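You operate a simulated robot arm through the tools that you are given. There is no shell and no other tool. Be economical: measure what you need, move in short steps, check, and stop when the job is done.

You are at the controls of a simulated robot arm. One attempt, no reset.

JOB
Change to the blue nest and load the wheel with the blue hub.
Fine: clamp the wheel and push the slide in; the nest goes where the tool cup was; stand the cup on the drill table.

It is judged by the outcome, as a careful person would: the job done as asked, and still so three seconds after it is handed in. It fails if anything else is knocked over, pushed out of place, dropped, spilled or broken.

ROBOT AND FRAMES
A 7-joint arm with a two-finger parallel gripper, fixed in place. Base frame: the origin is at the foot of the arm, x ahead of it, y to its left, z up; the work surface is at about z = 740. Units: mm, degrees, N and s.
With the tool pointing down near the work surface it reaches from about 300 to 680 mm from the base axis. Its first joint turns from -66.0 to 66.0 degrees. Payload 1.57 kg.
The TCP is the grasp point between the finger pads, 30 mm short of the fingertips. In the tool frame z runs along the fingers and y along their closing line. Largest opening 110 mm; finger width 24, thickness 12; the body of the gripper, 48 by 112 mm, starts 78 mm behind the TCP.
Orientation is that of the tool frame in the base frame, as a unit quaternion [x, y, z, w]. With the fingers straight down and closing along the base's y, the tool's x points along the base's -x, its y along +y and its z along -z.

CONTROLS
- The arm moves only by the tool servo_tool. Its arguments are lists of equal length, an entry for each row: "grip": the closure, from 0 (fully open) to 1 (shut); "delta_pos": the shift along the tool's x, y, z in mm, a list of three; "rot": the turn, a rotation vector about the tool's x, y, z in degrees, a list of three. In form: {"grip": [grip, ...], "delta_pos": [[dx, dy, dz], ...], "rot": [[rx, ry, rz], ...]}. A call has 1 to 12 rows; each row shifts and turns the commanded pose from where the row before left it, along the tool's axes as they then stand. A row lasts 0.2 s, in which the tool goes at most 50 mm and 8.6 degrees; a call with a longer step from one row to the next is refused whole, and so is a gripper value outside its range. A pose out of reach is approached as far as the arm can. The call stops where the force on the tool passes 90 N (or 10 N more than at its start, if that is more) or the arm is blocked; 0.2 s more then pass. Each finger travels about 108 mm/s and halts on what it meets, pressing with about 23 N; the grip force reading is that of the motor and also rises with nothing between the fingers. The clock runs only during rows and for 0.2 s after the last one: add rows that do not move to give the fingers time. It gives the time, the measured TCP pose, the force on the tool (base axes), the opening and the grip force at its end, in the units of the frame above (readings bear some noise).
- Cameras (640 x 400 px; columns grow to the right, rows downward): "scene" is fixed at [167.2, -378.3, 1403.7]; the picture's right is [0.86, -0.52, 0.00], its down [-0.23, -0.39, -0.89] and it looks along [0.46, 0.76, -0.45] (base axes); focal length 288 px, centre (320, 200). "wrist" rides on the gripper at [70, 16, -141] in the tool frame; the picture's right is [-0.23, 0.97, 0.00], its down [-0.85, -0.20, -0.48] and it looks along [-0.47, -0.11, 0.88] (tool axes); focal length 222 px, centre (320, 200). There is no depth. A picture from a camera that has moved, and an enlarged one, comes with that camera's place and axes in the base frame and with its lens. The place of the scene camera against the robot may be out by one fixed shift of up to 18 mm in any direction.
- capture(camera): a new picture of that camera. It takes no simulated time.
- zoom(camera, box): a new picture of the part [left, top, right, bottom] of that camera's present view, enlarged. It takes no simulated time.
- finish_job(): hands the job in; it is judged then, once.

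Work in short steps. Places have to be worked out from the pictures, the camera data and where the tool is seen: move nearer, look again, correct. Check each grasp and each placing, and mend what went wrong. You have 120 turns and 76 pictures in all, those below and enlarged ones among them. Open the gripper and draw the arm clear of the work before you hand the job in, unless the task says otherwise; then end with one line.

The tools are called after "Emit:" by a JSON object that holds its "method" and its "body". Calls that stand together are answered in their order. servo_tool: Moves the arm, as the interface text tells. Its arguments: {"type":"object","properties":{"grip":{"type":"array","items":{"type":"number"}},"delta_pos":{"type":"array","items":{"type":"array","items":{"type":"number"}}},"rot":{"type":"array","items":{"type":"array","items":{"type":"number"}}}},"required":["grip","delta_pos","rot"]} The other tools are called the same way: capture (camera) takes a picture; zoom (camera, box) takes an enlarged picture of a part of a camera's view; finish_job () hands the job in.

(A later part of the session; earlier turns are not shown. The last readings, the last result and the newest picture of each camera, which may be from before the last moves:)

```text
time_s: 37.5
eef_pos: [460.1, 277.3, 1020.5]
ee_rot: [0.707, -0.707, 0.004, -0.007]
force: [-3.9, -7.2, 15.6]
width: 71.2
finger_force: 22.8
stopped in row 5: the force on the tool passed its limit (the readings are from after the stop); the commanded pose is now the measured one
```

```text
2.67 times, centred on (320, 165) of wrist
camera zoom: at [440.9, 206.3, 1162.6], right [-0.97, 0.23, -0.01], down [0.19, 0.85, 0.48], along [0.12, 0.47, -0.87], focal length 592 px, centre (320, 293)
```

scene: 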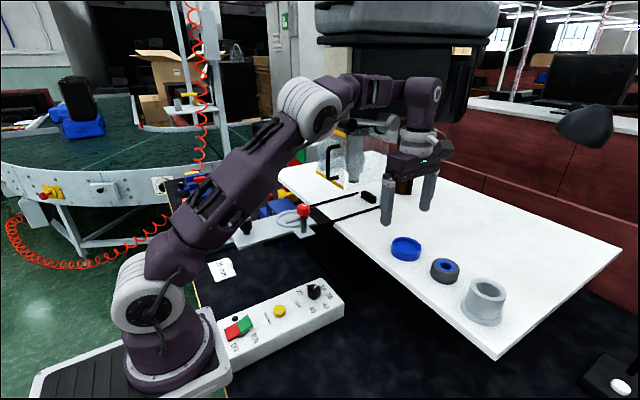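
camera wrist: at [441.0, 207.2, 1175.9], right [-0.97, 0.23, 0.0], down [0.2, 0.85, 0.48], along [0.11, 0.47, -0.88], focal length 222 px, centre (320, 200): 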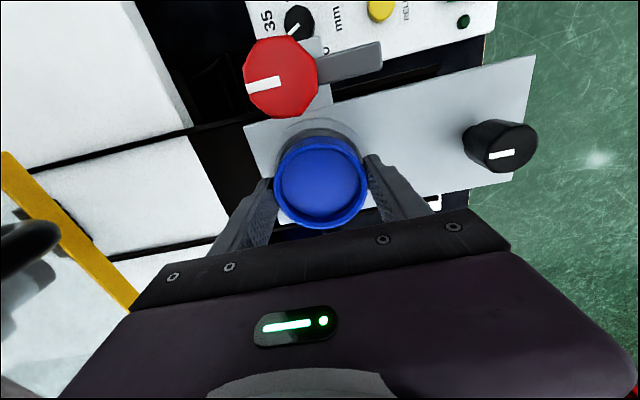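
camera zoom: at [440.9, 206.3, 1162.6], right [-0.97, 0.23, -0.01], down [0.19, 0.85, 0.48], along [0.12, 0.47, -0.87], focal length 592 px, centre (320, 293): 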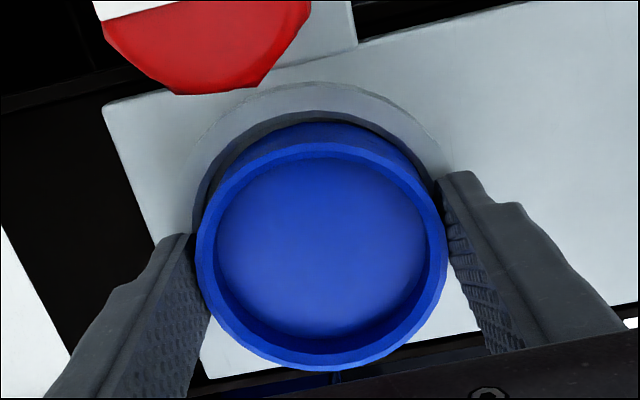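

The fingertips (z≈990) seem to be meeting the ring lip while the nest is already partly inside it. I open slowly so the nest settles into the ring, then look.

Emit:
{"method": "servo_tool", "body": {"grip": [0.4, 0.36, 0.3, 0.25, 0.2, 0], "delta_pos": [[0, 0, -0.5], [0, 0, 0], [0, 0, 0], [0, 0, 0], [0, 0, 0], [0, 0, 0]], "rot": [[0, 0, 0], [0, 0, 0], [0, 0, 0], [0, 0, 0], [0, 0, 0], [0, 0, 0]]}}

Emit:
{"method": "servo_tool", "body": {"grip": [0, 0, 0, 0, 0], "delta_pos": [[0, 0, -10], [0, 0, -20], [0, 0, -25], [0, 0, -25], [0, 0, 0]], "rot": [[0, 0, 0], [0, 0, 0], [0, 0, 0], [0, 0, 0], [0, 0, 0]]}}

Emit:
{"method": "zoom", "body": {"camera": "scene", "box": [240, 170, 340, 250]}}

Emit:
{"method": "zoom", "body": {"camera": "wrist", "box": [230, 40, 410, 200]}}

```text
time_s: 38.9
eef_pos: [457.6, 277.4, 1018.3]
ee_rot: [0.707, -0.707, 0.0, -0.005]
force: [0.1, 0.2, 0.3]
width: 110.0
finger_force: 0.2
```

```text
time_s: 40.1
eef_pos: [460.6, 278.8, 1099.1]
ee_rot: [0.708, -0.707, 0.003, -0.007]
force: [-0.3, -0.3, 0.0]
width: 109.8
finger_force: 0.0
```

```text
5.00 times, centred on (290, 210) of scene
camera zoom: at [167.2, -378.3, 1403.7], right [0.86, -0.52, 0.0], down [-0.23, -0.39, -0.89], along [0.46, 0.76, -0.45], focal length 1440 px, centre (470, 150)
```

zoom: 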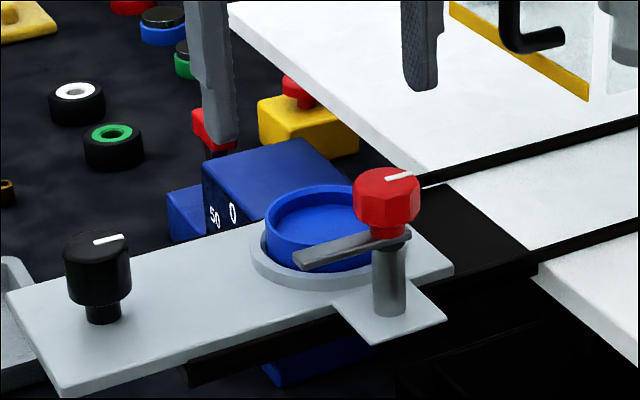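

```text
2.50 times, centred on (320, 120) of wrist
camera zoom: at [441.7, 206.8, 1242.2], right [-0.97, 0.23, -0.01], down [0.19, 0.85, 0.48], along [0.12, 0.47, -0.87], focal length 555 px, centre (320, 400)
```

zoom: 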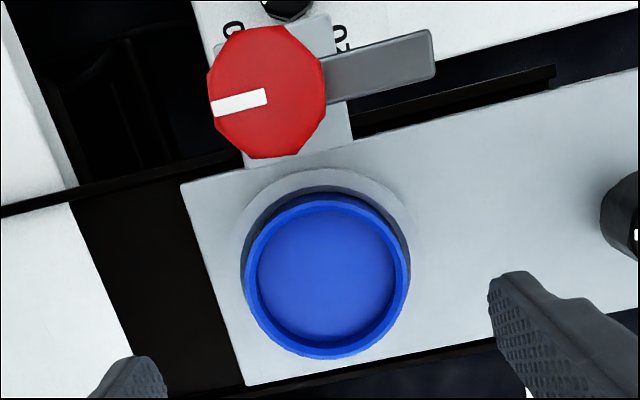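

Slide is back in position. I zoom closely to see whether the nest is properly down in the ring.

Emit:
{"method": "zoom", "body": {"camera": "scene", "box": [275, 190, 335, 230]}}

Emit:
{"method": "zoom", "body": {"camera": "wrist", "box": [280, 95, 360, 195]}}

```text
10.00 times, centred on (305, 210) of scene
camera zoom: at [167.2, -378.3, 1403.7], right [0.86, -0.52, 0.0], down [-0.23, -0.39, -0.89], along [0.46, 0.76, -0.45], focal length 2879 px, centre (470, 100)
```

zoom: 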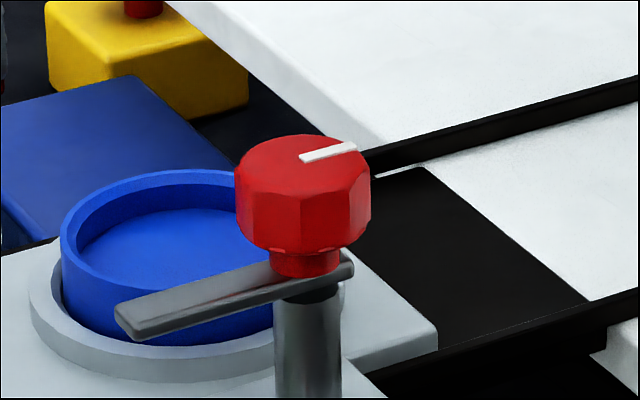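

```text
4.00 times, centred on (320, 145) of wrist
camera zoom: at [441.7, 206.8, 1242.2], right [-0.97, 0.23, -0.01], down [0.19, 0.85, 0.48], along [0.12, 0.47, -0.87], focal length 888 px, centre (320, 420)
```

zoom: 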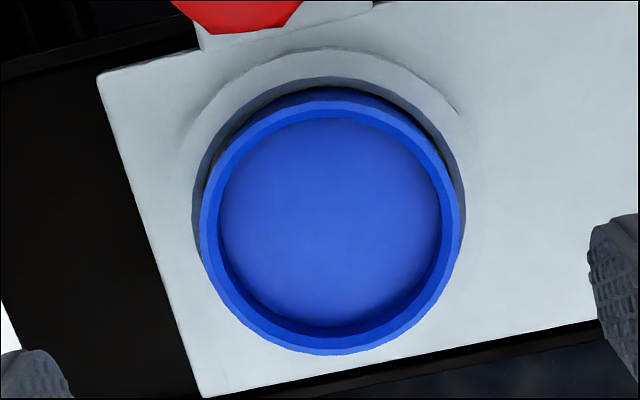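

The nest is down inside the ring, level. Now back out along the safe path toward the wheel.

Emit:
{"method": "servo_tool", "body": {"grip": [0, 0, 0, 0, 0, 0, 0, 0, 0, 0, 0, 0], "delta_pos": [[0, 5, -25], [0, 5, 0], [36, 0, 0], [36, 0, 0], [36, 0, 0], [36, 0, 0], [36, 0, 0], [36, 0, 0], [36, 0, 0], [36, 0, 0], [36, 0, 0], [36, 0, 0]], "rot": [[-0.8, 0.3, 0], [0, 0, 0], [0, 0, 0], [0, 0, 0], [0, 0, 0], [0, 0, 0], [0, 0, 0], [0, 0, 0], [0, 0, 0], [0, 0, 0], [0, 0, 0], [0, 0, 0]]}}

Emit:
{"method": "servo_tool", "body": {"grip": [0, 0, 0, 0, 0, 0, 0], "delta_pos": [[16, -26, 5], [0, -30, 5], [0, -30, 5], [0, -30, 5], [0, -30, 5], [0, -14, 5], [0, 0, 0]], "rot": [[0, 0, 0], [0, 0, 0], [0, 0, 0], [0, 0, 0], [0, 0, 0], [0, 0, 0], [0, 0, 0]]}}

Emit:
{"method": "zoom", "body": {"camera": "wrist", "box": [220, 60, 400, 230]}}

```text
time_s: 42.7
eef_pos: [450.0, -82.5, 1125.5]
ee_rot: [0.708, -0.706, 0.0, 0.0]
force: [-1.1, 0.4, 0.0]
width: 109.8
finger_force: 0.1
```

```text
time_s: 44.3
eef_pos: [608.5, -98.2, 1095.9]
ee_rot: [0.707, -0.707, -0.001, 0.0]
force: [-0.2, -0.3, 0.1]
width: 109.8
finger_force: 0.0
```

```text
2.35 times, centred on (310, 145) of wrist
camera zoom: at [591.8, -169.3, 1238.4], right [-0.97, 0.23, 0.0], down [0.2, 0.86, 0.48], along [0.11, 0.47, -0.88], focal length 523 px, centre (344, 329)
```

zoom: 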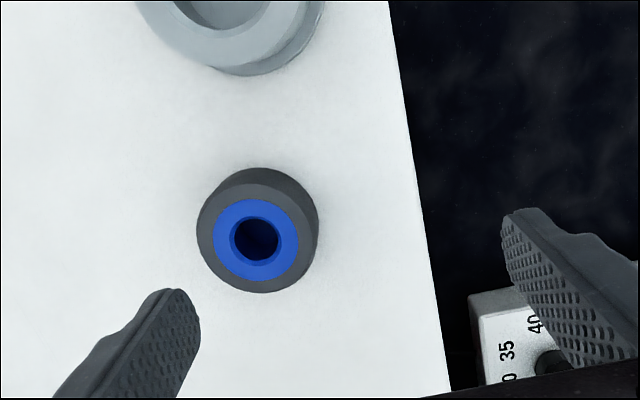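

Wheel centre ≈(654,−96), ≈61 mm diameter. Move over it to z≈1035 and check again.

Emit:
{"method": "servo_tool", "body": {"grip": [0, 0, 0, 0, 0, 0], "delta_pos": [[0, 0, 25], [0, -10, 20], [-2, -18, 10], [0, -17, 5], [0, 0, 0], [0, 0, 0]], "rot": [[0, 0, 0], [0, 0, 0], [0, 0, 0], [0, 0, 0], [0, 0, 0], [0, 0, 0]]}}

Emit:
{"method": "zoom", "body": {"camera": "wrist", "box": [220, 90, 420, 230]}}

```text
time_s: 45.7
eef_pos: [654.2, -94.5, 1035.3]
ee_rot: [0.708, -0.706, 0.0, 0.0]
force: [0.1, 0.5, 0.5]
width: 110.0
finger_force: 0.1
```

```text
2.86 times, centred on (320, 160) of wrist
camera zoom: at [637.1, -165.9, 1177.8], right [-0.97, 0.23, 0.0], down [0.2, 0.86, 0.48], along [0.11, 0.47, -0.88], focal length 635 px, centre (320, 314)
```

zoom: 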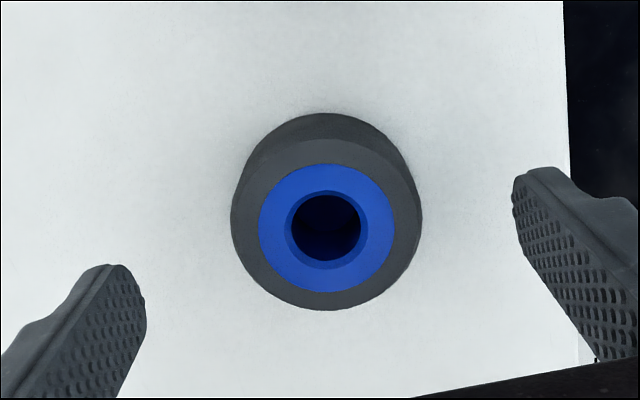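

Centre (652,−94). Descend to TCP 1004, close and lift.

Emit:
{"method": "servo_tool", "body": {"grip": [0, 0, 0, 0.3, 0.6, 1, 1, 1, 1], "delta_pos": [[0, 2, 12], [0, 0, 10], [0, 0, 9], [0, 0, 0], [0, 0, 0], [0, 0, 0], [0, 0, 0], [0, 0, 0], [0, 0, 0]], "rot": [[0, 0, 0], [0, 0, 0], [0, 0, 0], [0, 0, 0], [0, 0, 0], [0, 0, 0], [0, 0, 0], [0, 0, 0], [0, 0, 0]]}}

Emit:
{"method": "servo_tool", "body": {"grip": [1, 1, 1, 1], "delta_pos": [[0, 0, -8], [0, 5, -12], [0, 5, -20], [0, 0, 0]], "rot": [[0, 0, 0], [0, 0, 0], [0, 0, 0], [0, 0, 0]]}}

Emit:
{"method": "zoom", "body": {"camera": "scene", "box": [400, 180, 560, 300]}}

Emit:
{"method": "zoom", "body": {"camera": "wrist", "box": [220, 90, 420, 230]}}

```text
time_s: 47.7
eef_pos: [652.4, -96.0, 1003.6]
ee_rot: [0.707, -0.707, 0.0, 0.0]
force: [0.3, 0.0, 0.6]
width: 57.0
finger_force: 23.1
```

```text
time_s: 48.7
eef_pos: [643.1, -95.2, 1045.6]
ee_rot: [0.708, -0.706, 0.0, 0.001]
force: [-0.6, -0.5, -0.5]
width: 57.2
finger_force: 22.8
```

```text
3.33 times, centred on (480, 240) of scene
camera zoom: at [167.2, -378.3, 1403.7], right [0.86, -0.52, 0.0], down [-0.23, -0.39, -0.89], along [0.46, 0.76, -0.45], focal length 960 px, centre (-213, 67)
```

zoom: 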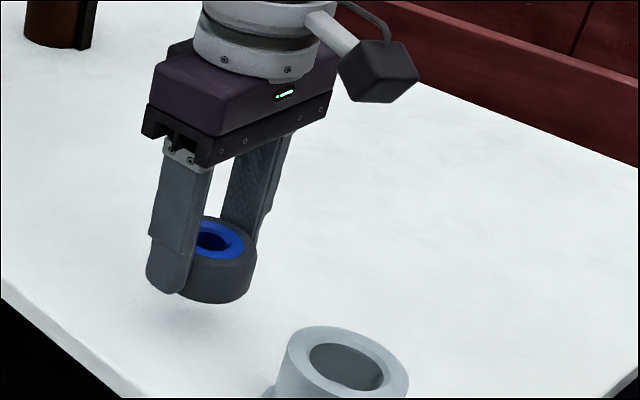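

```text
2.86 times, centred on (320, 160) of wrist
camera zoom: at [625.5, -166.3, 1187.6], right [-0.97, 0.23, 0.0], down [0.2, 0.86, 0.48], along [0.11, 0.47, -0.88], focal length 635 px, centre (320, 314)
```

zoom: 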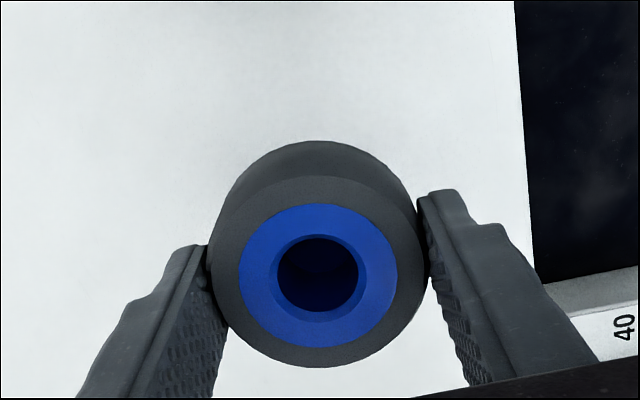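

Wheel is held (57 mm). Carry it back along the safe path to beyond the fixture (y≈325) so the wrist camera can see the nest unobstructed.

Emit:
{"method": "servo_tool", "body": {"grip": [1, 1, 1, 1, 1, 1, 1, 1], "delta_pos": [[0, 27, -8], [0, 27, -12], [0, 27, -14], [0, 27, -14], [0, 27, -14], [0, 27, -14], [0, 27, -14], [0, 0, 0]], "rot": [[0, 0, 0], [0, 0, 0], [0, 0, 0], [0, 0, 0], [0, 0, 0], [0, 0, 0], [0, 0, 0], [0, 0, 0]]}}

Emit:
{"method": "servo_tool", "body": {"grip": [1, 1, 1, 1, 1, 1, 1, 1, 1, 1, 1, 1], "delta_pos": [[-37, 0, 0], [-37, 0, 0], [-37, 0, 0], [-37, 0, 0], [-37, 0, 0], [-37, 0, 0], [-37, 0, 0], [-37, 0, 0], [-37, 0, 0], [-37, 0, 0], [-37, 0, 0], [0, 0, 0]], "rot": [[0, 0, 0], [0, 0, 0], [0, 0, 0], [0, 0, 0], [0, 0, 0], [0, 0, 0], [0, 0, 0], [0, 0, 0], [0, 0, 0], [0, 0, 0], [0, 0, 0], [0, 0, 0]]}}

Emit:
{"method": "servo_tool", "body": {"grip": [1, 1, 1], "delta_pos": [[0, -4, 25], [0, 0, 15], [0, 0, 0]], "rot": [[0, 0, 0], [0, 0, 0], [0, 0, 0]]}}

Emit:
{"method": "zoom", "body": {"camera": "wrist", "box": [240, 40, 420, 230]}}

```text
time_s: 50.5
eef_pos: [451.7, -94.9, 1134.3]
ee_rot: [0.708, -0.706, 0.0, 0.0]
force: [-0.6, -0.5, -0.8]
width: 56.9
finger_force: 23.4
```

```text
time_s: 53.1
eef_pos: [452.4, 310.8, 1133.8]
ee_rot: [0.708, -0.707, -0.001, 0.0]
force: [0.6, 0.7, -0.1]
width: 56.7
finger_force: 23.0
```

```text
time_s: 53.9
eef_pos: [455.4, 310.8, 1092.8]
ee_rot: [-0.707, 0.707, 0.001, -0.001]
force: [-0.7, -0.4, -0.3]
width: 57.0
finger_force: 23.5
```

```text
2.11 times, centred on (330, 135) of wrist
camera zoom: at [438.6, 239.1, 1236.3], right [-0.97, 0.23, 0.0], down [0.2, 0.86, 0.48], along [0.11, 0.47, -0.88], focal length 468 px, centre (299, 337)
```

zoom: 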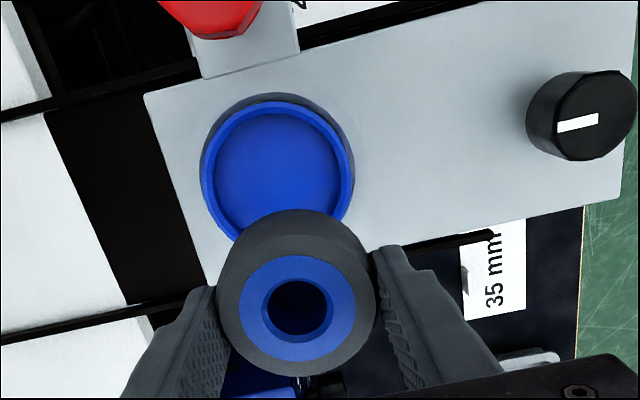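

Nest relative to wheel: about (+2.7,−31.3) mm. Move there and down to just above the rim for a closer comparison.

Emit:
{"method": "servo_tool", "body": {"grip": [1, 1, 1, 1, 1], "delta_pos": [[16, -1.4, 0], [15.3, -1.3, 0], [0, 0, 20], [0, 0, 19], [0, 0, 0]], "rot": [[0, 0, 0], [0, 0, 0], [0, 0, 0], [0, 0, 0], [0, 0, 0]]}}

Emit:
{"method": "zoom", "body": {"camera": "wrist", "box": [250, 100, 390, 230]}}

Emit:
{"method": "zoom", "body": {"camera": "scene", "box": [255, 170, 335, 230]}}

```text
time_s: 55.1
eef_pos: [460.1, 278.6, 1054.2]
ee_rot: [0.708, -0.706, 0.0, 0.001]
force: [-0.1, -0.3, -1.5]
width: 57.1
finger_force: 22.7
```

```text
3.08 times, centred on (320, 165) of wrist
camera zoom: at [442.5, 208.6, 1196.3], right [-0.97, 0.23, 0.0], down [0.2, 0.86, 0.48], along [0.11, 0.47, -0.88], focal length 684 px, centre (320, 308)
```

zoom: 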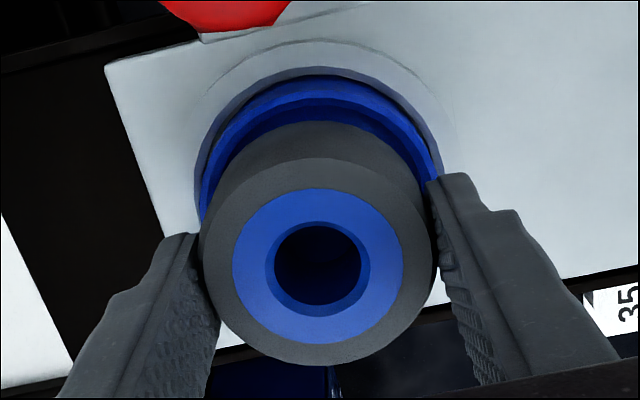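

```text
6.67 times, centred on (295, 200) of scene
camera zoom: at [167.2, -378.3, 1403.7], right [0.86, -0.52, 0.0], down [-0.23, -0.39, -0.89], along [0.46, 0.76, -0.45], focal length 1920 px, centre (487, 200)
```

zoom: 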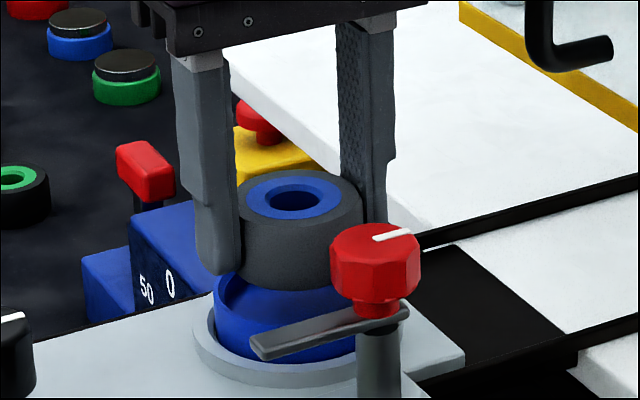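

Relative offset is only ≈(−0.6,−1) mm. Correct and lower in small steps into the nest.

Emit:
{"method": "servo_tool", "body": {"grip": [1, 1, 1, 1, 1, 1], "delta_pos": [[1, 0.6, 4], [0, 0, 3], [0, 0, 2], [0, 0, 2], [0, 0, 2], [0, 0, 0]], "rot": [[0, 0, 0], [0, 0, 0], [0, 0, 0], [0, 0, 0], [0, 0, 0], [0, 0, 0]]}}

```text
time_s: 56.5
eef_pos: [457.6, 278.7, 1040.5]
ee_rot: [0.707, -0.707, -0.001, 0.0]
force: [0.4, 0.4, -1.5]
width: 56.9
finger_force: 23.3
```

No contact force at 1040.5. Continue 2 mm at a time.

Emit:
{"method": "servo_tool", "body": {"grip": [1, 1, 1, 1], "delta_pos": [[0, 0, 2], [0, 0, 1.5], [0, 0, 1.5], [0, 0, 0]], "rot": [[0, 0, 0], [0, 0, 0], [0, 0, 0], [0, 0, 0]]}}

Emit:
{"method": "zoom", "body": {"camera": "scene", "box": [255, 170, 335, 230]}}

Emit:
{"method": "zoom", "body": {"camera": "wrist", "box": [250, 100, 390, 230]}}

```text
time_s: 57.5
eef_pos: [458.9, 278.7, 1035.6]
ee_rot: [0.707, -0.707, 0.0, 0.0]
force: [0.1, 0.5, -1.2]
width: 56.7
finger_force: 23.1
```

```text
6.67 times, centred on (295, 200) of scene
camera zoom: at [167.2, -378.2, 1403.7], right [0.86, -0.52, 0.0], down [-0.23, -0.39, -0.89], along [0.46, 0.76, -0.45], focal length 1920 px, centre (487, 200)
```

zoom: 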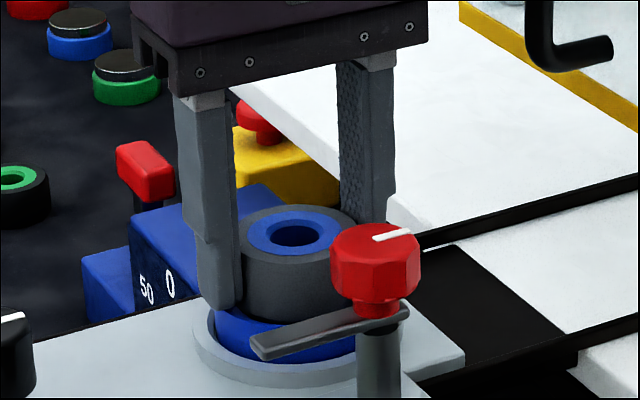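

```text
3.08 times, centred on (320, 165) of wrist
camera zoom: at [442.0, 208.5, 1179.6], right [-0.97, 0.23, 0.0], down [0.2, 0.86, 0.48], along [0.11, 0.47, -0.88], focal length 684 px, centre (320, 308)
```

zoom: 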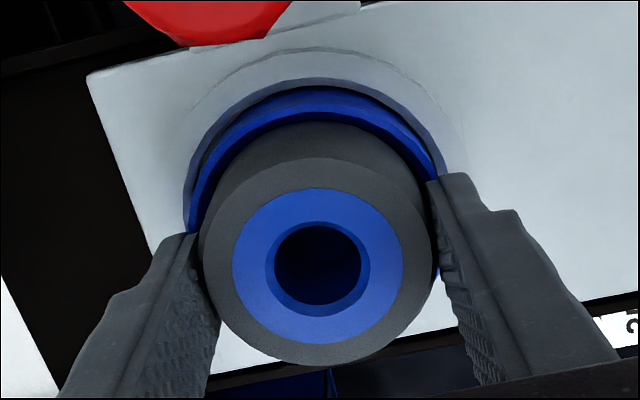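

Still free and concentric; continue down.

Emit:
{"method": "servo_tool", "body": {"grip": [1, 1, 1, 1], "delta_pos": [[0, 0, 1.5], [0, 0, 1.5], [0, 0, 1.5], [0, 0, 0]], "rot": [[0, 0, 0], [0, 0, 0], [0, 0, 0], [0, 0, 0]]}}

```text
time_s: 58.5
eef_pos: [458.7, 279.4, 1035.1]
ee_rot: [0.707, -0.707, 0.001, -0.004]
force: [-1.3, -4.4, 69.9]
width: 57.1
finger_force: 23.4
```

Contact at 1035 (70 N). Check whether this is the nest floor or the rim.

Emit:
{"method": "servo_tool", "body": {"grip": [1, 1], "delta_pos": [[0, 0, -2.5], [0, 0, 0]], "rot": [[0, 0, 0], [0, 0, 0]]}}

Emit:
{"method": "zoom", "body": {"camera": "scene", "box": [270, 185, 330, 225]}}

```text
time_s: 59.1
eef_pos: [458.8, 279.5, 1036.5]
ee_rot: [0.707, -0.707, 0.001, -0.001]
force: [3.0, 4.7, 39.4]
width: 57.1
finger_force: 23.1
```

```text
10.00 times, centred on (300, 205) of scene
camera zoom: at [166.7, -378.5, 1403.7], right [0.86, -0.52, 0.0], down [-0.23, -0.39, -0.89], along [0.46, 0.76, -0.45], focal length 2879 px, centre (520, 150)
```

zoom: 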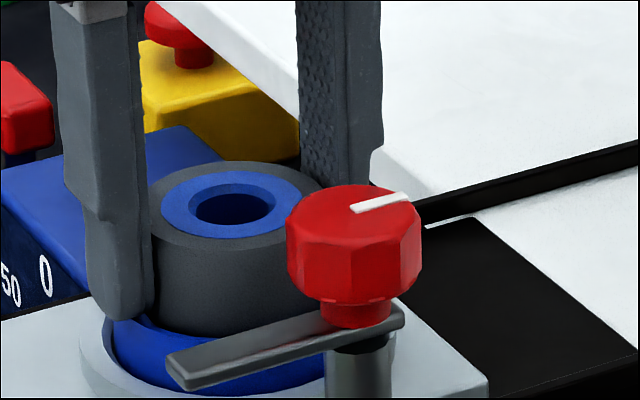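

Looks like the wheel may still be on the rim. A close wrist view to see the direction of misfit.

Emit:
{"method": "zoom", "body": {"camera": "wrist", "box": [270, 115, 370, 195]}}

```text
5.00 times, centred on (320, 155) of wrist
camera zoom: at [441.4, 208.1, 1178.0], right [-0.97, 0.23, 0.0], down [0.2, 0.85, 0.48], along [0.11, 0.47, -0.88], focal length 1111 px, centre (320, 425)
```

zoom: 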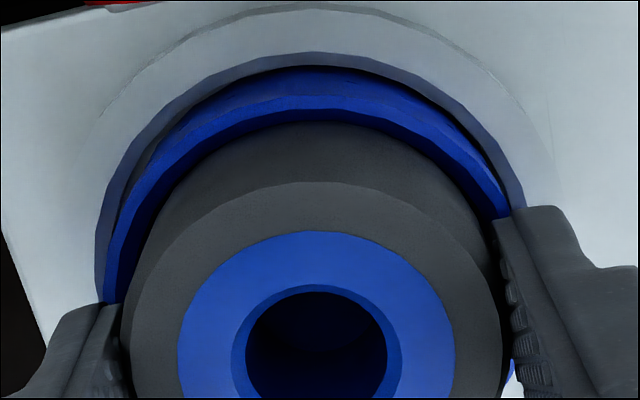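

Ambiguous; evidence suggests it's on (or partly on) the rim with the wheel biased toward −y/−x. I relieve the load, shift about +1.2 y, +0.8 x, and press lightly again.

Emit:
{"method": "servo_tool", "body": {"grip": [1, 1, 1, 1, 1, 1], "delta_pos": [[0, 0, -3], [-1.2, -0.8, 0], [0, 0, 1.5], [0, 0, 1.5], [0, 0, 1.5], [0, 0, 0]], "rot": [[0, 0, 0], [0, 0, 0], [0, 0, 0], [0, 0, 0], [0, 0, 0], [0, 0, 0]]}}

```text
time_s: 60.5
eef_pos: [460.2, 278.2, 1035.6]
ee_rot: [-0.707, 0.707, -0.001, 0.002]
force: [-4.0, -8.3, 53.3]
width: 57.0
finger_force: 22.8
```

Same stop height. I relieve the load, open, and back up to inspect how the wheel sits.

Emit:
{"method": "servo_tool", "body": {"grip": [1, 1, 0.45, 0.4, 0.3, 0, 0], "delta_pos": [[0, 0, -2], [0, 0, -1], [0, 0, 0], [0, 0, 0], [0, 0, 0], [0, 0, 0], [0, 0, 0]], "rot": [[0, 0, 0], [0, 0, 0], [0, 0, 0], [0, 0, 0], [0, 0, 0], [0, 0, 0], [0, 0, 0]]}}

Emit:
{"method": "servo_tool", "body": {"grip": [0, 0, 0, 0], "delta_pos": [[0, 0, -15], [0, 0, -25], [0, 0, -25], [0, 0, 0]], "rot": [[0, 0, 0], [0, 0, 0], [0, 0, 0], [0, 0, 0]]}}

Emit:
{"method": "zoom", "body": {"camera": "scene", "box": [270, 185, 330, 225]}}

Emit:
{"method": "zoom", "body": {"camera": "wrist", "box": [270, 90, 370, 190]}}

```text
time_s: 62.1
eef_pos: [459.8, 279.9, 1036.4]
ee_rot: [0.708, -0.706, 0.0, 0.0]
force: [-0.3, -0.1, -0.7]
width: 110.1
finger_force: 0.0
```

```text
time_s: 63.1
eef_pos: [459.7, 278.7, 1103.5]
ee_rot: [0.707, -0.707, 0.0, 0.0]
force: [0.5, 0.3, -0.4]
width: 110.1
finger_force: 0.1
```

```text
10.00 times, centred on (300, 205) of scene
camera zoom: at [167.2, -378.3, 1403.7], right [0.86, -0.52, 0.0], down [-0.23, -0.39, -0.89], along [0.46, 0.76, -0.45], focal length 2879 px, centre (520, 150)
```

zoom: 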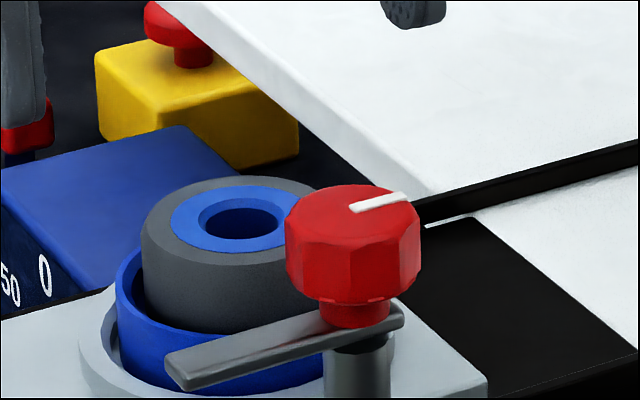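

```text
4.00 times, centred on (320, 140) of wrist
camera zoom: at [441.6, 209.2, 1244.9], right [-0.97, 0.23, 0.0], down [0.2, 0.86, 0.48], along [0.11, 0.47, -0.88], focal length 888 px, centre (320, 440)
```

zoom: 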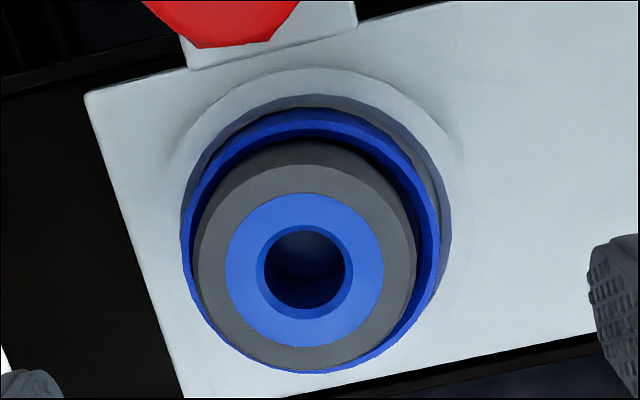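

The wheel has dropped into the nest (walls visible all round, level). I press lightly on its top with partly closed fingers to be sure it's fully down.

Emit:
{"method": "servo_tool", "body": {"grip": [0.73, 0.73, 0.73, 0.73, 0.73, 0.73, 0.73], "delta_pos": [[0, -1.5, 0], [0, 0, 0], [0, 0, 20], [0, 0, 15], [0, 0, 12], [0, 0, 4], [0, 0, 0]], "rot": [[0, 0, 0], [0, 0, 0], [0, 0, 0], [0, 0, 0], [0, 0, 0], [0, 0, 0], [0, 0, 0]]}}

```text
time_s: 64.7
eef_pos: [461.8, 278.3, 1053.7]
ee_rot: [0.708, -0.706, 0.002, -0.004]
force: [-2.8, -5.2, 70.4]
width: 29.7
finger_force: 0.0
```

Pressed at 70 N (top ≈1024). Back up and view the result.

Emit:
{"method": "servo_tool", "body": {"grip": [0.73, 0.73, 0.73, 0.73], "delta_pos": [[0, 0, -10], [0, 0, -20], [0, 0, -20], [0, 0, 0]], "rot": [[0, 0, 0], [0, 0, 0], [0, 0, 0], [0, 0, 0]]}}

Emit:
{"method": "zoom", "body": {"camera": "scene", "box": [270, 185, 330, 225]}}

Emit:
{"method": "zoom", "body": {"camera": "wrist", "box": [270, 50, 390, 190]}}

```text
time_s: 65.7
eef_pos: [461.8, 279.3, 1099.8]
ee_rot: [0.708, -0.706, -0.001, 0.002]
force: [0.7, 0.7, -0.3]
width: 29.6
finger_force: 0.0
```

```text
10.00 times, centred on (300, 205) of scene
camera zoom: at [167.2, -378.3, 1403.7], right [0.86, -0.52, 0.0], down [-0.23, -0.39, -0.89], along [0.46, 0.76, -0.45], focal length 2879 px, centre (520, 150)
```

zoom: 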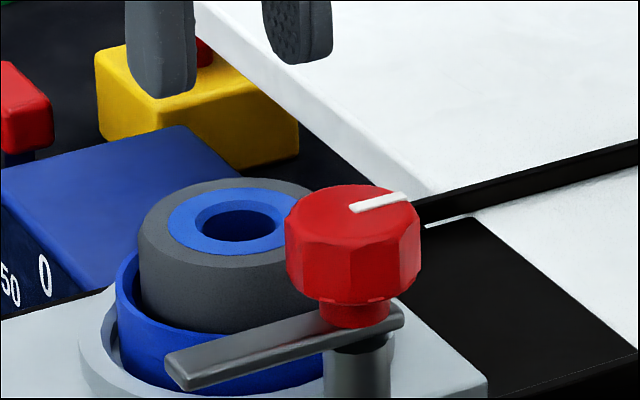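

```text
2.86 times, centred on (330, 120) of wrist
camera zoom: at [444.7, 207.7, 1243.6], right [-0.97, 0.23, 0.0], down [0.2, 0.86, 0.48], along [0.11, 0.47, -0.88], focal length 635 px, centre (291, 429)
```

zoom: 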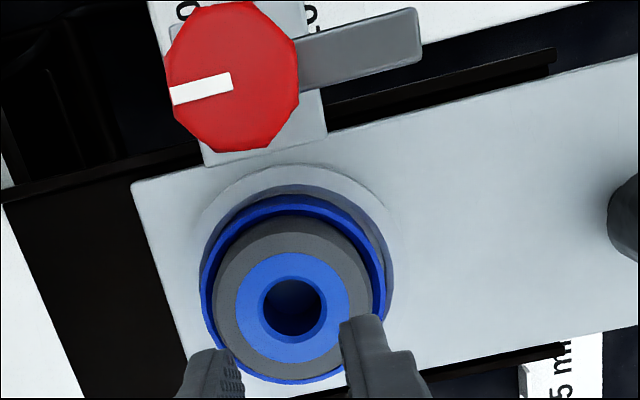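

Wheel is seated. Now the clamp: knob at about (459,204), top z≈1061, arm coupled with it. I move above the knob and check alignment.

Emit:
{"method": "servo_tool", "body": {"grip": [0.4, 0.4, 0.4, 0.4, 0.4], "delta_pos": [[0, 0, -15], [25, 1, 0], [25, 1, 0], [25, 0.5, 0], [0, 0, 0]], "rot": [[0, 0, 0], [0, 0, 0], [0, 0, 0], [0, 0, 0], [0, 0, 0]]}}

Emit:
{"method": "zoom", "body": {"camera": "wrist", "box": [250, 90, 410, 230]}}

```text
time_s: 66.9
eef_pos: [460.2, 202.7, 1117.7]
ee_rot: [0.707, -0.707, 0.0, 0.0]
force: [0.3, 0.3, 0.3]
width: 66.0
finger_force: 0.1
```

```text
2.86 times, centred on (330, 160) of wrist
camera zoom: at [442.6, 132.6, 1259.7], right [-0.97, 0.23, 0.0], down [0.2, 0.86, 0.48], along [0.11, 0.47, -0.88], focal length 635 px, centre (291, 314)
```

zoom: 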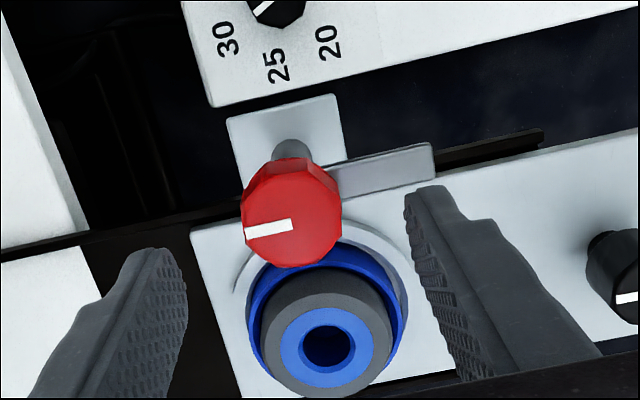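

Knob is within ~2 mm of the tool axis. Adjust and descend to grip the knob head (TCP ≈1073).

Emit:
{"method": "servo_tool", "body": {"grip": [0.4, 0.4, 0.4, 0.4, 0.4], "delta_pos": [[-2.2, 0.5, 10], [0, 0, 15], [0, 0, 12], [0, 0, 6], [0, 0, 0]], "rot": [[0, 0, 0], [0, 0, 0], [0, 0, 0], [0, 0, 0], [0, 0, 0]]}}

Emit:
{"method": "zoom", "body": {"camera": "scene", "box": [255, 170, 335, 230]}}

```text
time_s: 68.1
eef_pos: [458.2, 207.0, 1073.6]
ee_rot: [0.708, -0.707, 0.0, 0.0]
force: [-0.4, -0.9, -0.4]
width: 66.1
finger_force: 0.1
```

```text
6.67 times, centred on (295, 200) of scene
camera zoom: at [167.2, -378.3, 1403.7], right [0.86, -0.52, 0.0], down [-0.23, -0.39, -0.89], along [0.46, 0.76, -0.45], focal length 1920 px, centre (487, 200)
```

zoom: 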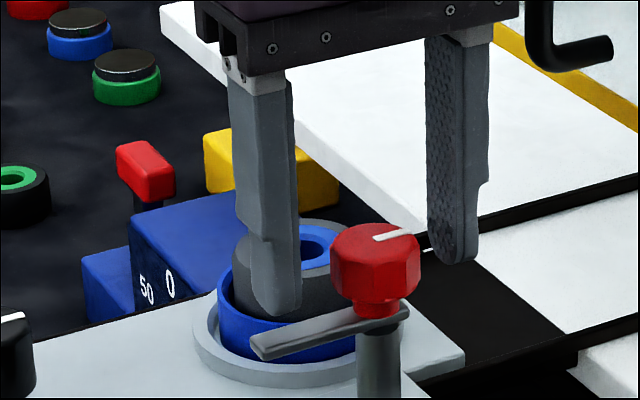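

Fingertips level with the knob's lower edge, clear of the arm. Close on the knob.

Emit:
{"method": "servo_tool", "body": {"grip": [0.6, 0.8, 1, 1, 1], "delta_pos": [[0, 0, 0], [0, 0, 0], [0, 0, 0], [0, 0, 0], [0, 0, 0]], "rot": [[0, 0, 0], [0, 0, 0], [0, 0, 0], [0, 0, 0], [0, 0, 0]]}}

Emit:
{"method": "servo_tool", "body": {"grip": [1, 1, 1], "delta_pos": [[0, 0, 0], [0, 0, 0], [0, 0, 0]], "rot": [[0, 0, 8], [0, 0, 8], [0, 0, 0]]}}

Emit:
{"method": "zoom", "body": {"camera": "scene", "box": [255, 170, 335, 230]}}

```text
time_s: 69.3
eef_pos: [459.2, 206.2, 1072.6]
ee_rot: [-0.707, 0.707, -0.001, 0.001]
force: [34.0, 0.3, -1.9]
width: 33.8
finger_force: 41.5
```

```text
time_s: 70.1
eef_pos: [459.0, 205.7, 1073.0]
ee_rot: [-0.602, 0.798, -0.001, 0.0]
force: [34.7, 1.5, 11.3]
width: 33.6
finger_force: 41.8
```

```text
6.67 times, centred on (295, 200) of scene
camera zoom: at [168.1, -378.3, 1403.6], right [0.86, -0.52, 0.0], down [-0.24, -0.39, -0.89], along [0.46, 0.76, -0.46], focal length 1920 px, centre (487, 200)
```

zoom: 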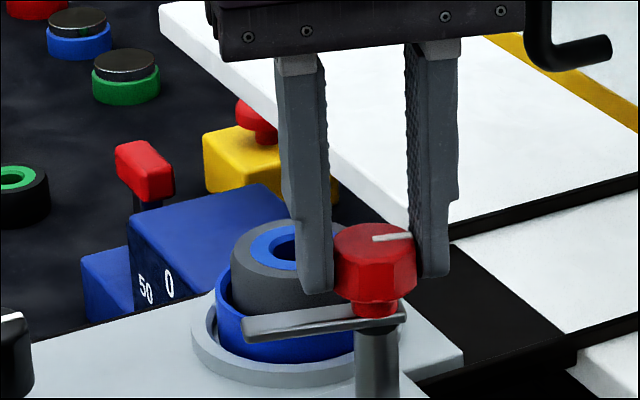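

The arm turns with the knob. Small relief shift in +x, then continue the turn by ~74° while watching the force.

Emit:
{"method": "servo_tool", "body": {"grip": [1, 1, 1, 1, 1, 1], "delta_pos": [[0, -1.2, 0], [0, 0, 0], [0, 0, 0], [0, 0, 0], [0, 0, 0], [0, 0, 0]], "rot": [[0, 0, 0], [0, 0, 8.2], [0, 0, 8.2], [0, 0, 8.2], [0, 0, 8.2], [0, 0, 0]]}}

Emit:
{"method": "zoom", "body": {"camera": "scene", "box": [255, 170, 335, 230]}}

```text
time_s: 71.5
eef_pos: [462.0, 205.5, 1073.2]
ee_rot: [-0.351, 0.936, -0.001, 0.001]
force: [21.5, -7.5, 25.4]
width: 33.9
finger_force: 41.2
```

```text
6.67 times, centred on (295, 200) of scene
camera zoom: at [167.4, -378.7, 1403.6], right [0.86, -0.52, 0.0], down [-0.24, -0.39, -0.89], along [0.46, 0.76, -0.45], focal length 1920 px, centre (487, 200)
```

zoom: 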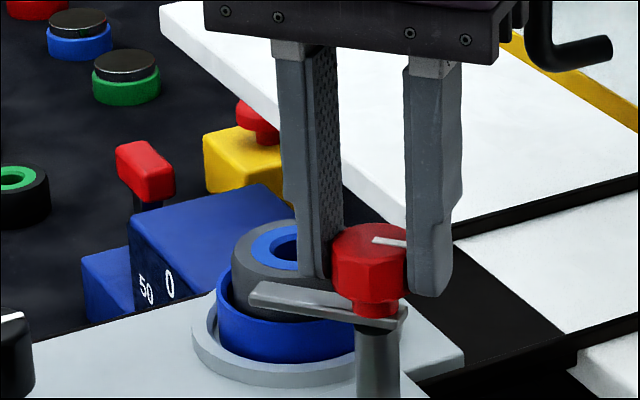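

The arm is at ~45°. There's a growing upward push on the tool; I relieve 2 mm upward and continue a little.

Emit:
{"method": "servo_tool", "body": {"grip": [1, 1, 1, 1], "delta_pos": [[0, 0, -2], [0, 0, 0], [0, 0, 0], [0, 0, 0]], "rot": [[0, 0, 0], [0, 0, 8.2], [0, 0, 8.2], [0, 0, 0]]}}

Emit:
{"method": "zoom", "body": {"camera": "scene", "box": [255, 170, 335, 230]}}

```text
time_s: 72.5
eef_pos: [461.1, 204.9, 1073.0]
ee_rot: [-0.214, 0.977, -0.001, -0.003]
force: [25.5, -13.8, -15.5]
width: 33.5
finger_force: 41.3
```

```text
6.67 times, centred on (295, 200) of scene
camera zoom: at [168.2, -378.6, 1403.5], right [0.86, -0.52, 0.0], down [-0.24, -0.39, -0.89], along [0.46, 0.76, -0.46], focal length 1920 px, centre (487, 200)
```

zoom: 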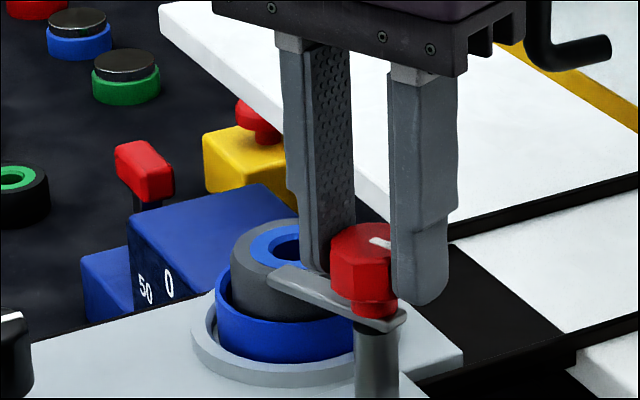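

Arm now passes over the wheel's edge. Continue the remaining ~25°.

Emit:
{"method": "servo_tool", "body": {"grip": [1, 1, 1, 1, 1], "delta_pos": [[-0.8, 0, 1], [0, 0, 0], [0, 0, 0], [0, 0, 0], [0, 0, 0]], "rot": [[0, 0, 0], [0, 0, 8.2], [0, 0, 8.2], [0, 0, 8.2], [0, 0, 0]]}}

Emit:
{"method": "zoom", "body": {"camera": "scene", "box": [255, 170, 335, 230]}}

Emit:
{"method": "capture", "body": {"camera": "wrist"}}

```text
time_s: 73.7
eef_pos: [460.3, 205.8, 1073.3]
ee_rot: [-0.002, 1.0, -0.001, 0.0]
force: [7.8, -29.3, -3.8]
width: 33.6
finger_force: 41.7
```

```text
6.67 times, centred on (295, 200) of scene
camera zoom: at [167.5, -379.1, 1403.4], right [0.86, -0.52, 0.0], down [-0.24, -0.39, -0.89], along [0.46, 0.76, -0.45], focal length 1920 px, centre (487, 200)
```

zoom: 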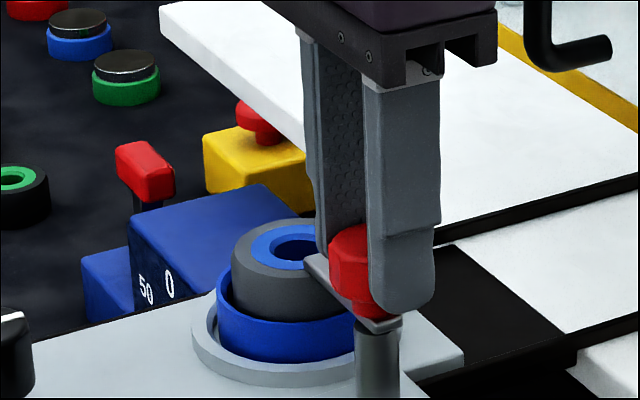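

```text
7 pictures are left
camera wrist: at [389.4, 220.5, 1215.6], right [0.22, 0.97, 0.0], down [0.86, -0.19, 0.48], along [0.47, -0.11, -0.88], focal length 222 px, centre (320, 200)
```

wrist: 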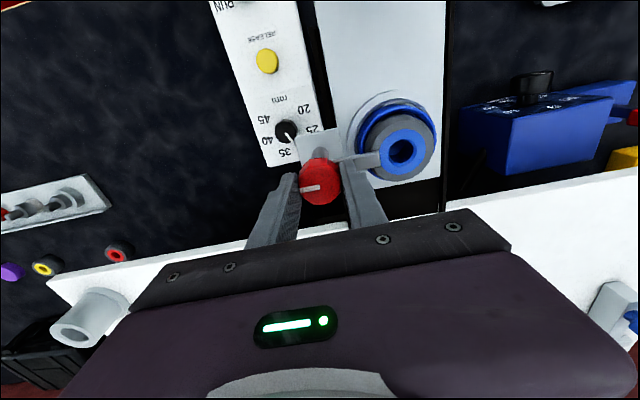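

Arm now lies over the wheel, pointing straight at the hub, and the knob's mark confirms 90°. Only 7 pictures remain, so I'll be sparing. Release the knob, rise, and move back behind the slide knob with the tool tilted forward.

Emit:
{"method": "servo_tool", "body": {"grip": [0.6, 0.5, 0.5, 0.5, 0.5, 0.5], "delta_pos": [[0, 0, 0], [0, 0, 0], [0, 0, -10], [0, 0, -25], [0, 0, -20], [0, 0, 0]], "rot": [[0, 0, 0], [0, 0, 0], [0, 0, 0], [0, 0, 0], [0, 0, 0], [0, 0, 0]]}}

Emit:
{"method": "servo_tool", "body": {"grip": [0.5, 0.5, 0.5, 0.5, 0.5, 0.5], "delta_pos": [[32, 16, 0], [32, 16, 0], [32, 16, 0], [32, 16, 0], [16, 13, 0], [0, 0, 0]], "rot": [[0, 0, 0], [0, 0, 0], [0, 0, 0], [0, 0, 0], [0, 0, 0], [0, 0, 0]]}}

Emit:
{"method": "servo_tool", "body": {"grip": [0.5, 0.5, 0.5, 0.5, 0.5], "delta_pos": [[0, 0, 0], [0, 0, 0], [0, 0, 0], [0, 0, 0], [0, 0, 0]], "rot": [[0, -7.5, 0], [0, -7.5, 0], [0, -7.5, 0], [0, -7.5, 0], [0, 0, 0]]}}

Emit:
{"method": "capture", "body": {"camera": "wrist"}}

```text
time_s: 75.1
eef_pos: [460.9, 206.5, 1129.5]
ee_rot: [-0.003, 1.0, 0.001, -0.001]
force: [-1.0, 1.1, 0.8]
width: 55.0
finger_force: 0.1
```

```text
time_s: 76.5
eef_pos: [314.3, 283.0, 1128.1]
ee_rot: [-0.003, 1.0, 0.0, 0.0]
force: [-0.6, -0.7, -1.1]
width: 55.0
finger_force: 0.0
```

```text
time_s: 77.7
eef_pos: [316.2, 282.7, 1128.3]
ee_rot: [-0.003, 0.966, 0.001, 0.258]
force: [-0.1, -0.3, -0.1]
width: 55.1
finger_force: 0.0
```

```text
6 pictures are left
camera wrist: at [183.6, 298.1, 1217.2], right [0.19, 0.97, 0.11], down [0.5, -0.2, 0.84], along [0.84, -0.1, -0.53], focal length 222 px, centre (320, 200)
```

wrist: 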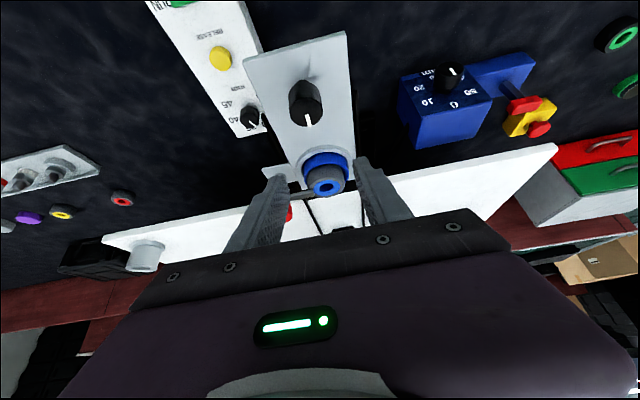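

Re-triangulated slide knob: (324,280), top z≈1024. Descend with the tilted fingers straddling it, then close.

Emit:
{"method": "servo_tool", "body": {"grip": [0.5, 0.5, 0.5, 0.5, 0.5, 0.5], "delta_pos": [[10.4, -0.6, 18], [10.4, -0.6, 18], [10.4, -0.6, 18], [10.4, -0.6, 18], [10.4, 0, 18], [0, 0, 0]], "rot": [[0, 0, 0], [0, 0, 0], [0, 0, 0], [0, 0, 0], [0, 0, 0], [0, 0, 0]]}}

Emit:
{"method": "servo_tool", "body": {"grip": [0.6, 0.7, 0.8, 0.8, 0.8], "delta_pos": [[0, 0, 0], [0, 0, 0], [0, 0, 0], [0, 0, 0], [0, 0, 0]], "rot": [[0, 0, 0], [0, 0, 0], [0, 0, 0], [0, 0, 0], [0, 0, 0]]}}

```text
time_s: 79.1
eef_pos: [316.7, 280.5, 1024.4]
ee_rot: [-0.002, 0.966, 0.001, 0.259]
force: [-0.8, -0.5, 0.1]
width: 55.1
finger_force: 0.1
```

```text
time_s: 80.3
eef_pos: [317.0, 279.7, 1024.6]
ee_rot: [-0.001, 0.966, -0.001, 0.258]
force: [-1.0, -4.5, -3.9]
width: 33.7
finger_force: 41.5
```

Knob gripped (33.7 mm). Push the slide +x by 30 mm first and read the force.

Emit:
{"method": "servo_tool", "body": {"grip": [0.8, 0.8, 0.8, 0.8], "delta_pos": [[-8.66, 0, 5], [-8.66, 0, 5], [-8.66, 0, 5], [0, 0, 0]], "rot": [[0, 0, 0], [0, 0, 0], [0, 0, 0], [0, 0, 0]]}}

Emit:
{"method": "zoom", "body": {"camera": "scene", "box": [200, 100, 400, 250]}}

```text
time_s: 81.3
eef_pos: [345.9, 279.9, 1026.2]
ee_rot: [-0.002, 0.966, -0.001, 0.257]
force: [-1.3, -11.2, -27.6]
width: 33.8
finger_force: 41.3
```

```text
2.67 times, centred on (300, 175) of scene
camera zoom: at [167.5, -378.4, 1403.7], right [0.86, -0.52, 0.0], down [-0.24, -0.39, -0.89], along [0.46, 0.76, -0.46], focal length 768 px, centre (373, 267)
```

zoom: 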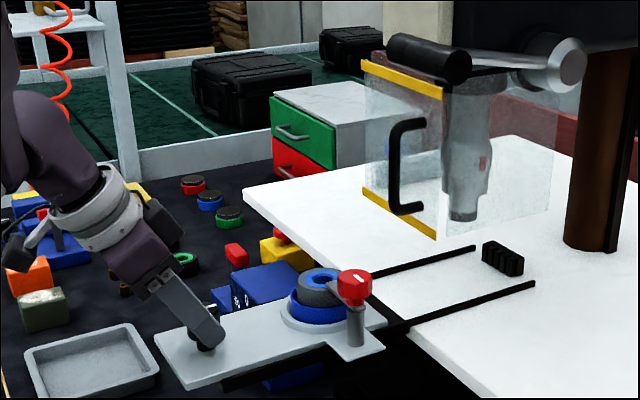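

Slide moves freely with wheel and clamp in place. Correct 1.2 mm down and continue 120 mm.

Emit:
{"method": "servo_tool", "body": {"grip": [0.8, 0.8, 0.8, 0.8, 0.8, 0.8, 0.8, 0.8, 0.8, 0.8, 0.8], "delta_pos": [[0.6, 0, 1.0], [-10.4, 0, 6], [-10.4, 0, 6], [-10.4, 0, 6], [-10.4, 0, 6], [-10.4, 0, 6], [-10.4, 0, 6], [-10.4, 0, 6], [-10.4, 0, 6], [-10.4, 0, 6], [-10.4, 0, 6]], "rot": [[0, 0, 0], [0, 0, 0], [0, 0, 0], [0, 0, 0], [0, 0, 0], [0, 0, 0], [0, 0, 0], [0, 0, 0], [0, 0, 0], [0, 0, 0], [0, 0, 0]]}}

```text
time_s: 83.7
eef_pos: [465.3, 280.1, 1023.7]
ee_rot: [-0.001, 0.965, 0.0, 0.261]
force: [-1.2, -22.4, 28.5]
width: 33.8
finger_force: 41.6
```

148 mm so far. Ease side/vertical loads slightly and continue 45 mm.

Emit:
{"method": "servo_tool", "body": {"grip": [0.8, 0.8, 0.8, 0.8, 0.8, 0.8], "delta_pos": [[-0.6, -1, -1.0], [-10.4, 0, 6], [-10.4, 0, 6], [-10.4, 0, 6], [-7.8, 0, 4.5], [0, 0, 0]], "rot": [[0, 0, 0], [0, 0, 0], [0, 0, 0], [0, 0, 0], [0, 0, 0], [0, 0, 0]]}}

Emit:
{"method": "capture", "body": {"camera": "scene"}}

```text
time_s: 85.1
eef_pos: [510.1, 280.0, 1023.1]
ee_rot: [-0.002, 0.966, 0.001, 0.257]
force: [-0.1, -15.2, 7.1]
width: 33.5
finger_force: 41.5
```

```text
4 pictures are left
```

scene: 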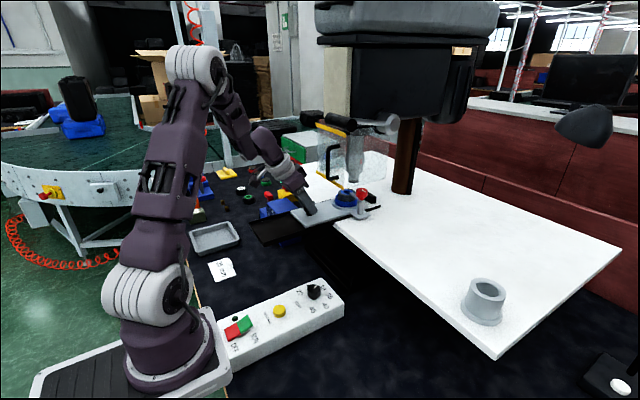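

Slide is nearly under the spindle. Advance in small steps until the stop is felt.

Emit:
{"method": "servo_tool", "body": {"grip": [0.8, 0.8, 0.8, 0.8, 0.8], "delta_pos": [[-5.2, 0, 3], [-5.2, 0, 3], [-5.2, 0, 3], [-4.3, 0, 2.5], [0, 0, 0]], "rot": [[0, 0, 0], [0, 0, 0], [0, 0, 0], [0, 0, 0], [0, 0, 0]]}}

```text
time_s: 86.3
eef_pos: [533.8, 279.3, 1023.9]
ee_rot: [-0.002, 0.966, 0.0, 0.258]
force: [2.7, -12.6, -9.4]
width: 33.2
finger_force: 41.0
```

No stop yet at ~217 mm. Continue gently.

Emit:
{"method": "servo_tool", "body": {"grip": [0.8, 0.8, 0.8, 0.8, 0.8], "delta_pos": [[-2.6, 0, 1.5], [-2.6, 0, 1.5], [-2.6, 0, 1.5], [-2.6, 0, 1.5], [0, 0, 0]], "rot": [[0, 0, 0], [0, 0, 0], [0, 0, 0], [0, 0, 0], [0, 0, 0]]}}

```text
time_s: 87.5
eef_pos: [545.9, 281.1, 1024.2]
ee_rot: [-0.003, 0.966, 0.001, 0.258]
force: [-27.8, -17.2, 0.1]
width: 33.7
finger_force: 41.1
```

Force −28 N in x: the stop appears reached. One more small push to confirm.

Emit:
{"method": "servo_tool", "body": {"grip": [0.8, 0.8, 0.8], "delta_pos": [[-1.3, 0, 0.75], [-1.3, 0, 0.75], [0, 0, 0]], "rot": [[0, 0, 0], [0, 0, 0], [0, 0, 0]]}}

Emit:
{"method": "zoom", "body": {"camera": "scene", "box": [270, 110, 430, 220]}}

```text
time_s: 88.3
eef_pos: [547.8, 279.7, 1024.0]
ee_rot: [-0.003, 0.966, 0.0, 0.259]
force: [-28.2, -15.4, 2.3]
width: 33.8
finger_force: 41.5
```

```text
3.64 times, centred on (350, 165) of scene
camera zoom: at [166.3, -378.7, 1403.7], right [0.86, -0.52, 0.0], down [-0.23, -0.39, -0.89], along [0.46, 0.76, -0.45], focal length 1047 px, centre (211, 327)
```

zoom: 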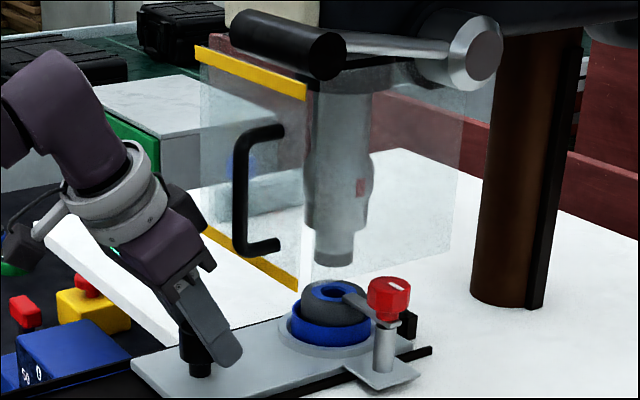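

Likely at the stop, though the grip may be slipping. I open, back straight off behind the knob, close the fingers and push it squarely from behind to confirm it's home.

Emit:
{"method": "servo_tool", "body": {"grip": [0.5, 0.5, 0.5, 0.5, 0.5, 0.5, 0.5, 0.5], "delta_pos": [[0, 0, 0], [0, 0, 0], [8.66, 0, -5], [8.66, 0, -5], [8.66, 0, -5], [8.66, 0, -5], [8.66, 0, -5], [0, 0, 0]], "rot": [[0, 0, 0], [0, 0, 0], [0, 0, 0], [0, 0, 0], [0, 0, 0], [0, 0, 0], [0, 0, 0], [0, 0, 0]]}}

Emit:
{"method": "servo_tool", "body": {"grip": [0.7, 0.9, 1, 1, 1], "delta_pos": [[8.66, 0, -5], [0, 0, 0], [-2, 0, -3], [0, 0, 0], [0, 0, 0]], "rot": [[0, 0, 0], [0, 0, 0], [0, 0, 0], [0, 0, 0], [0, 0, 0]]}}

```text
time_s: 90.1
eef_pos: [498.7, 281.0, 1024.0]
ee_rot: [-0.002, 0.966, 0.0, 0.258]
force: [0.1, 0.2, 0.4]
width: 55.3
finger_force: 0.0
```

```text
time_s: 91.3
eef_pos: [488.6, 282.7, 1027.3]
ee_rot: [-0.003, 0.966, 0.001, 0.259]
force: [0.3, 0.0, 0.6]
width: 0.0
finger_force: 21.7
```

Fingers closed behind the knob. Push forward in small steps until contact.

Emit:
{"method": "servo_tool", "body": {"grip": [1, 1, 1, 1, 1, 1], "delta_pos": [[-8.66, 1, 5], [-5.2, 1, 3], [-3.5, 0, 2], [-2.6, 0, 1.5], [-2.6, 0, 1.5], [0, 0, 0]], "rot": [[0, 0, 0], [0, 0, 0], [0, 0, 0], [0, 0, 0], [0, 0, 0], [0, 0, 0]]}}

```text
time_s: 92.4
eef_pos: [503.5, 285.5, 1024.7]
ee_rot: [-0.007, 0.968, 0.001, 0.252]
force: [-32.0, -4.1, 14.7]
width: 0.2
finger_force: 21.6
stopped in row 5: the force on the tool passed its limit (the readings are from after the stop); the commanded pose is now the measured one
```

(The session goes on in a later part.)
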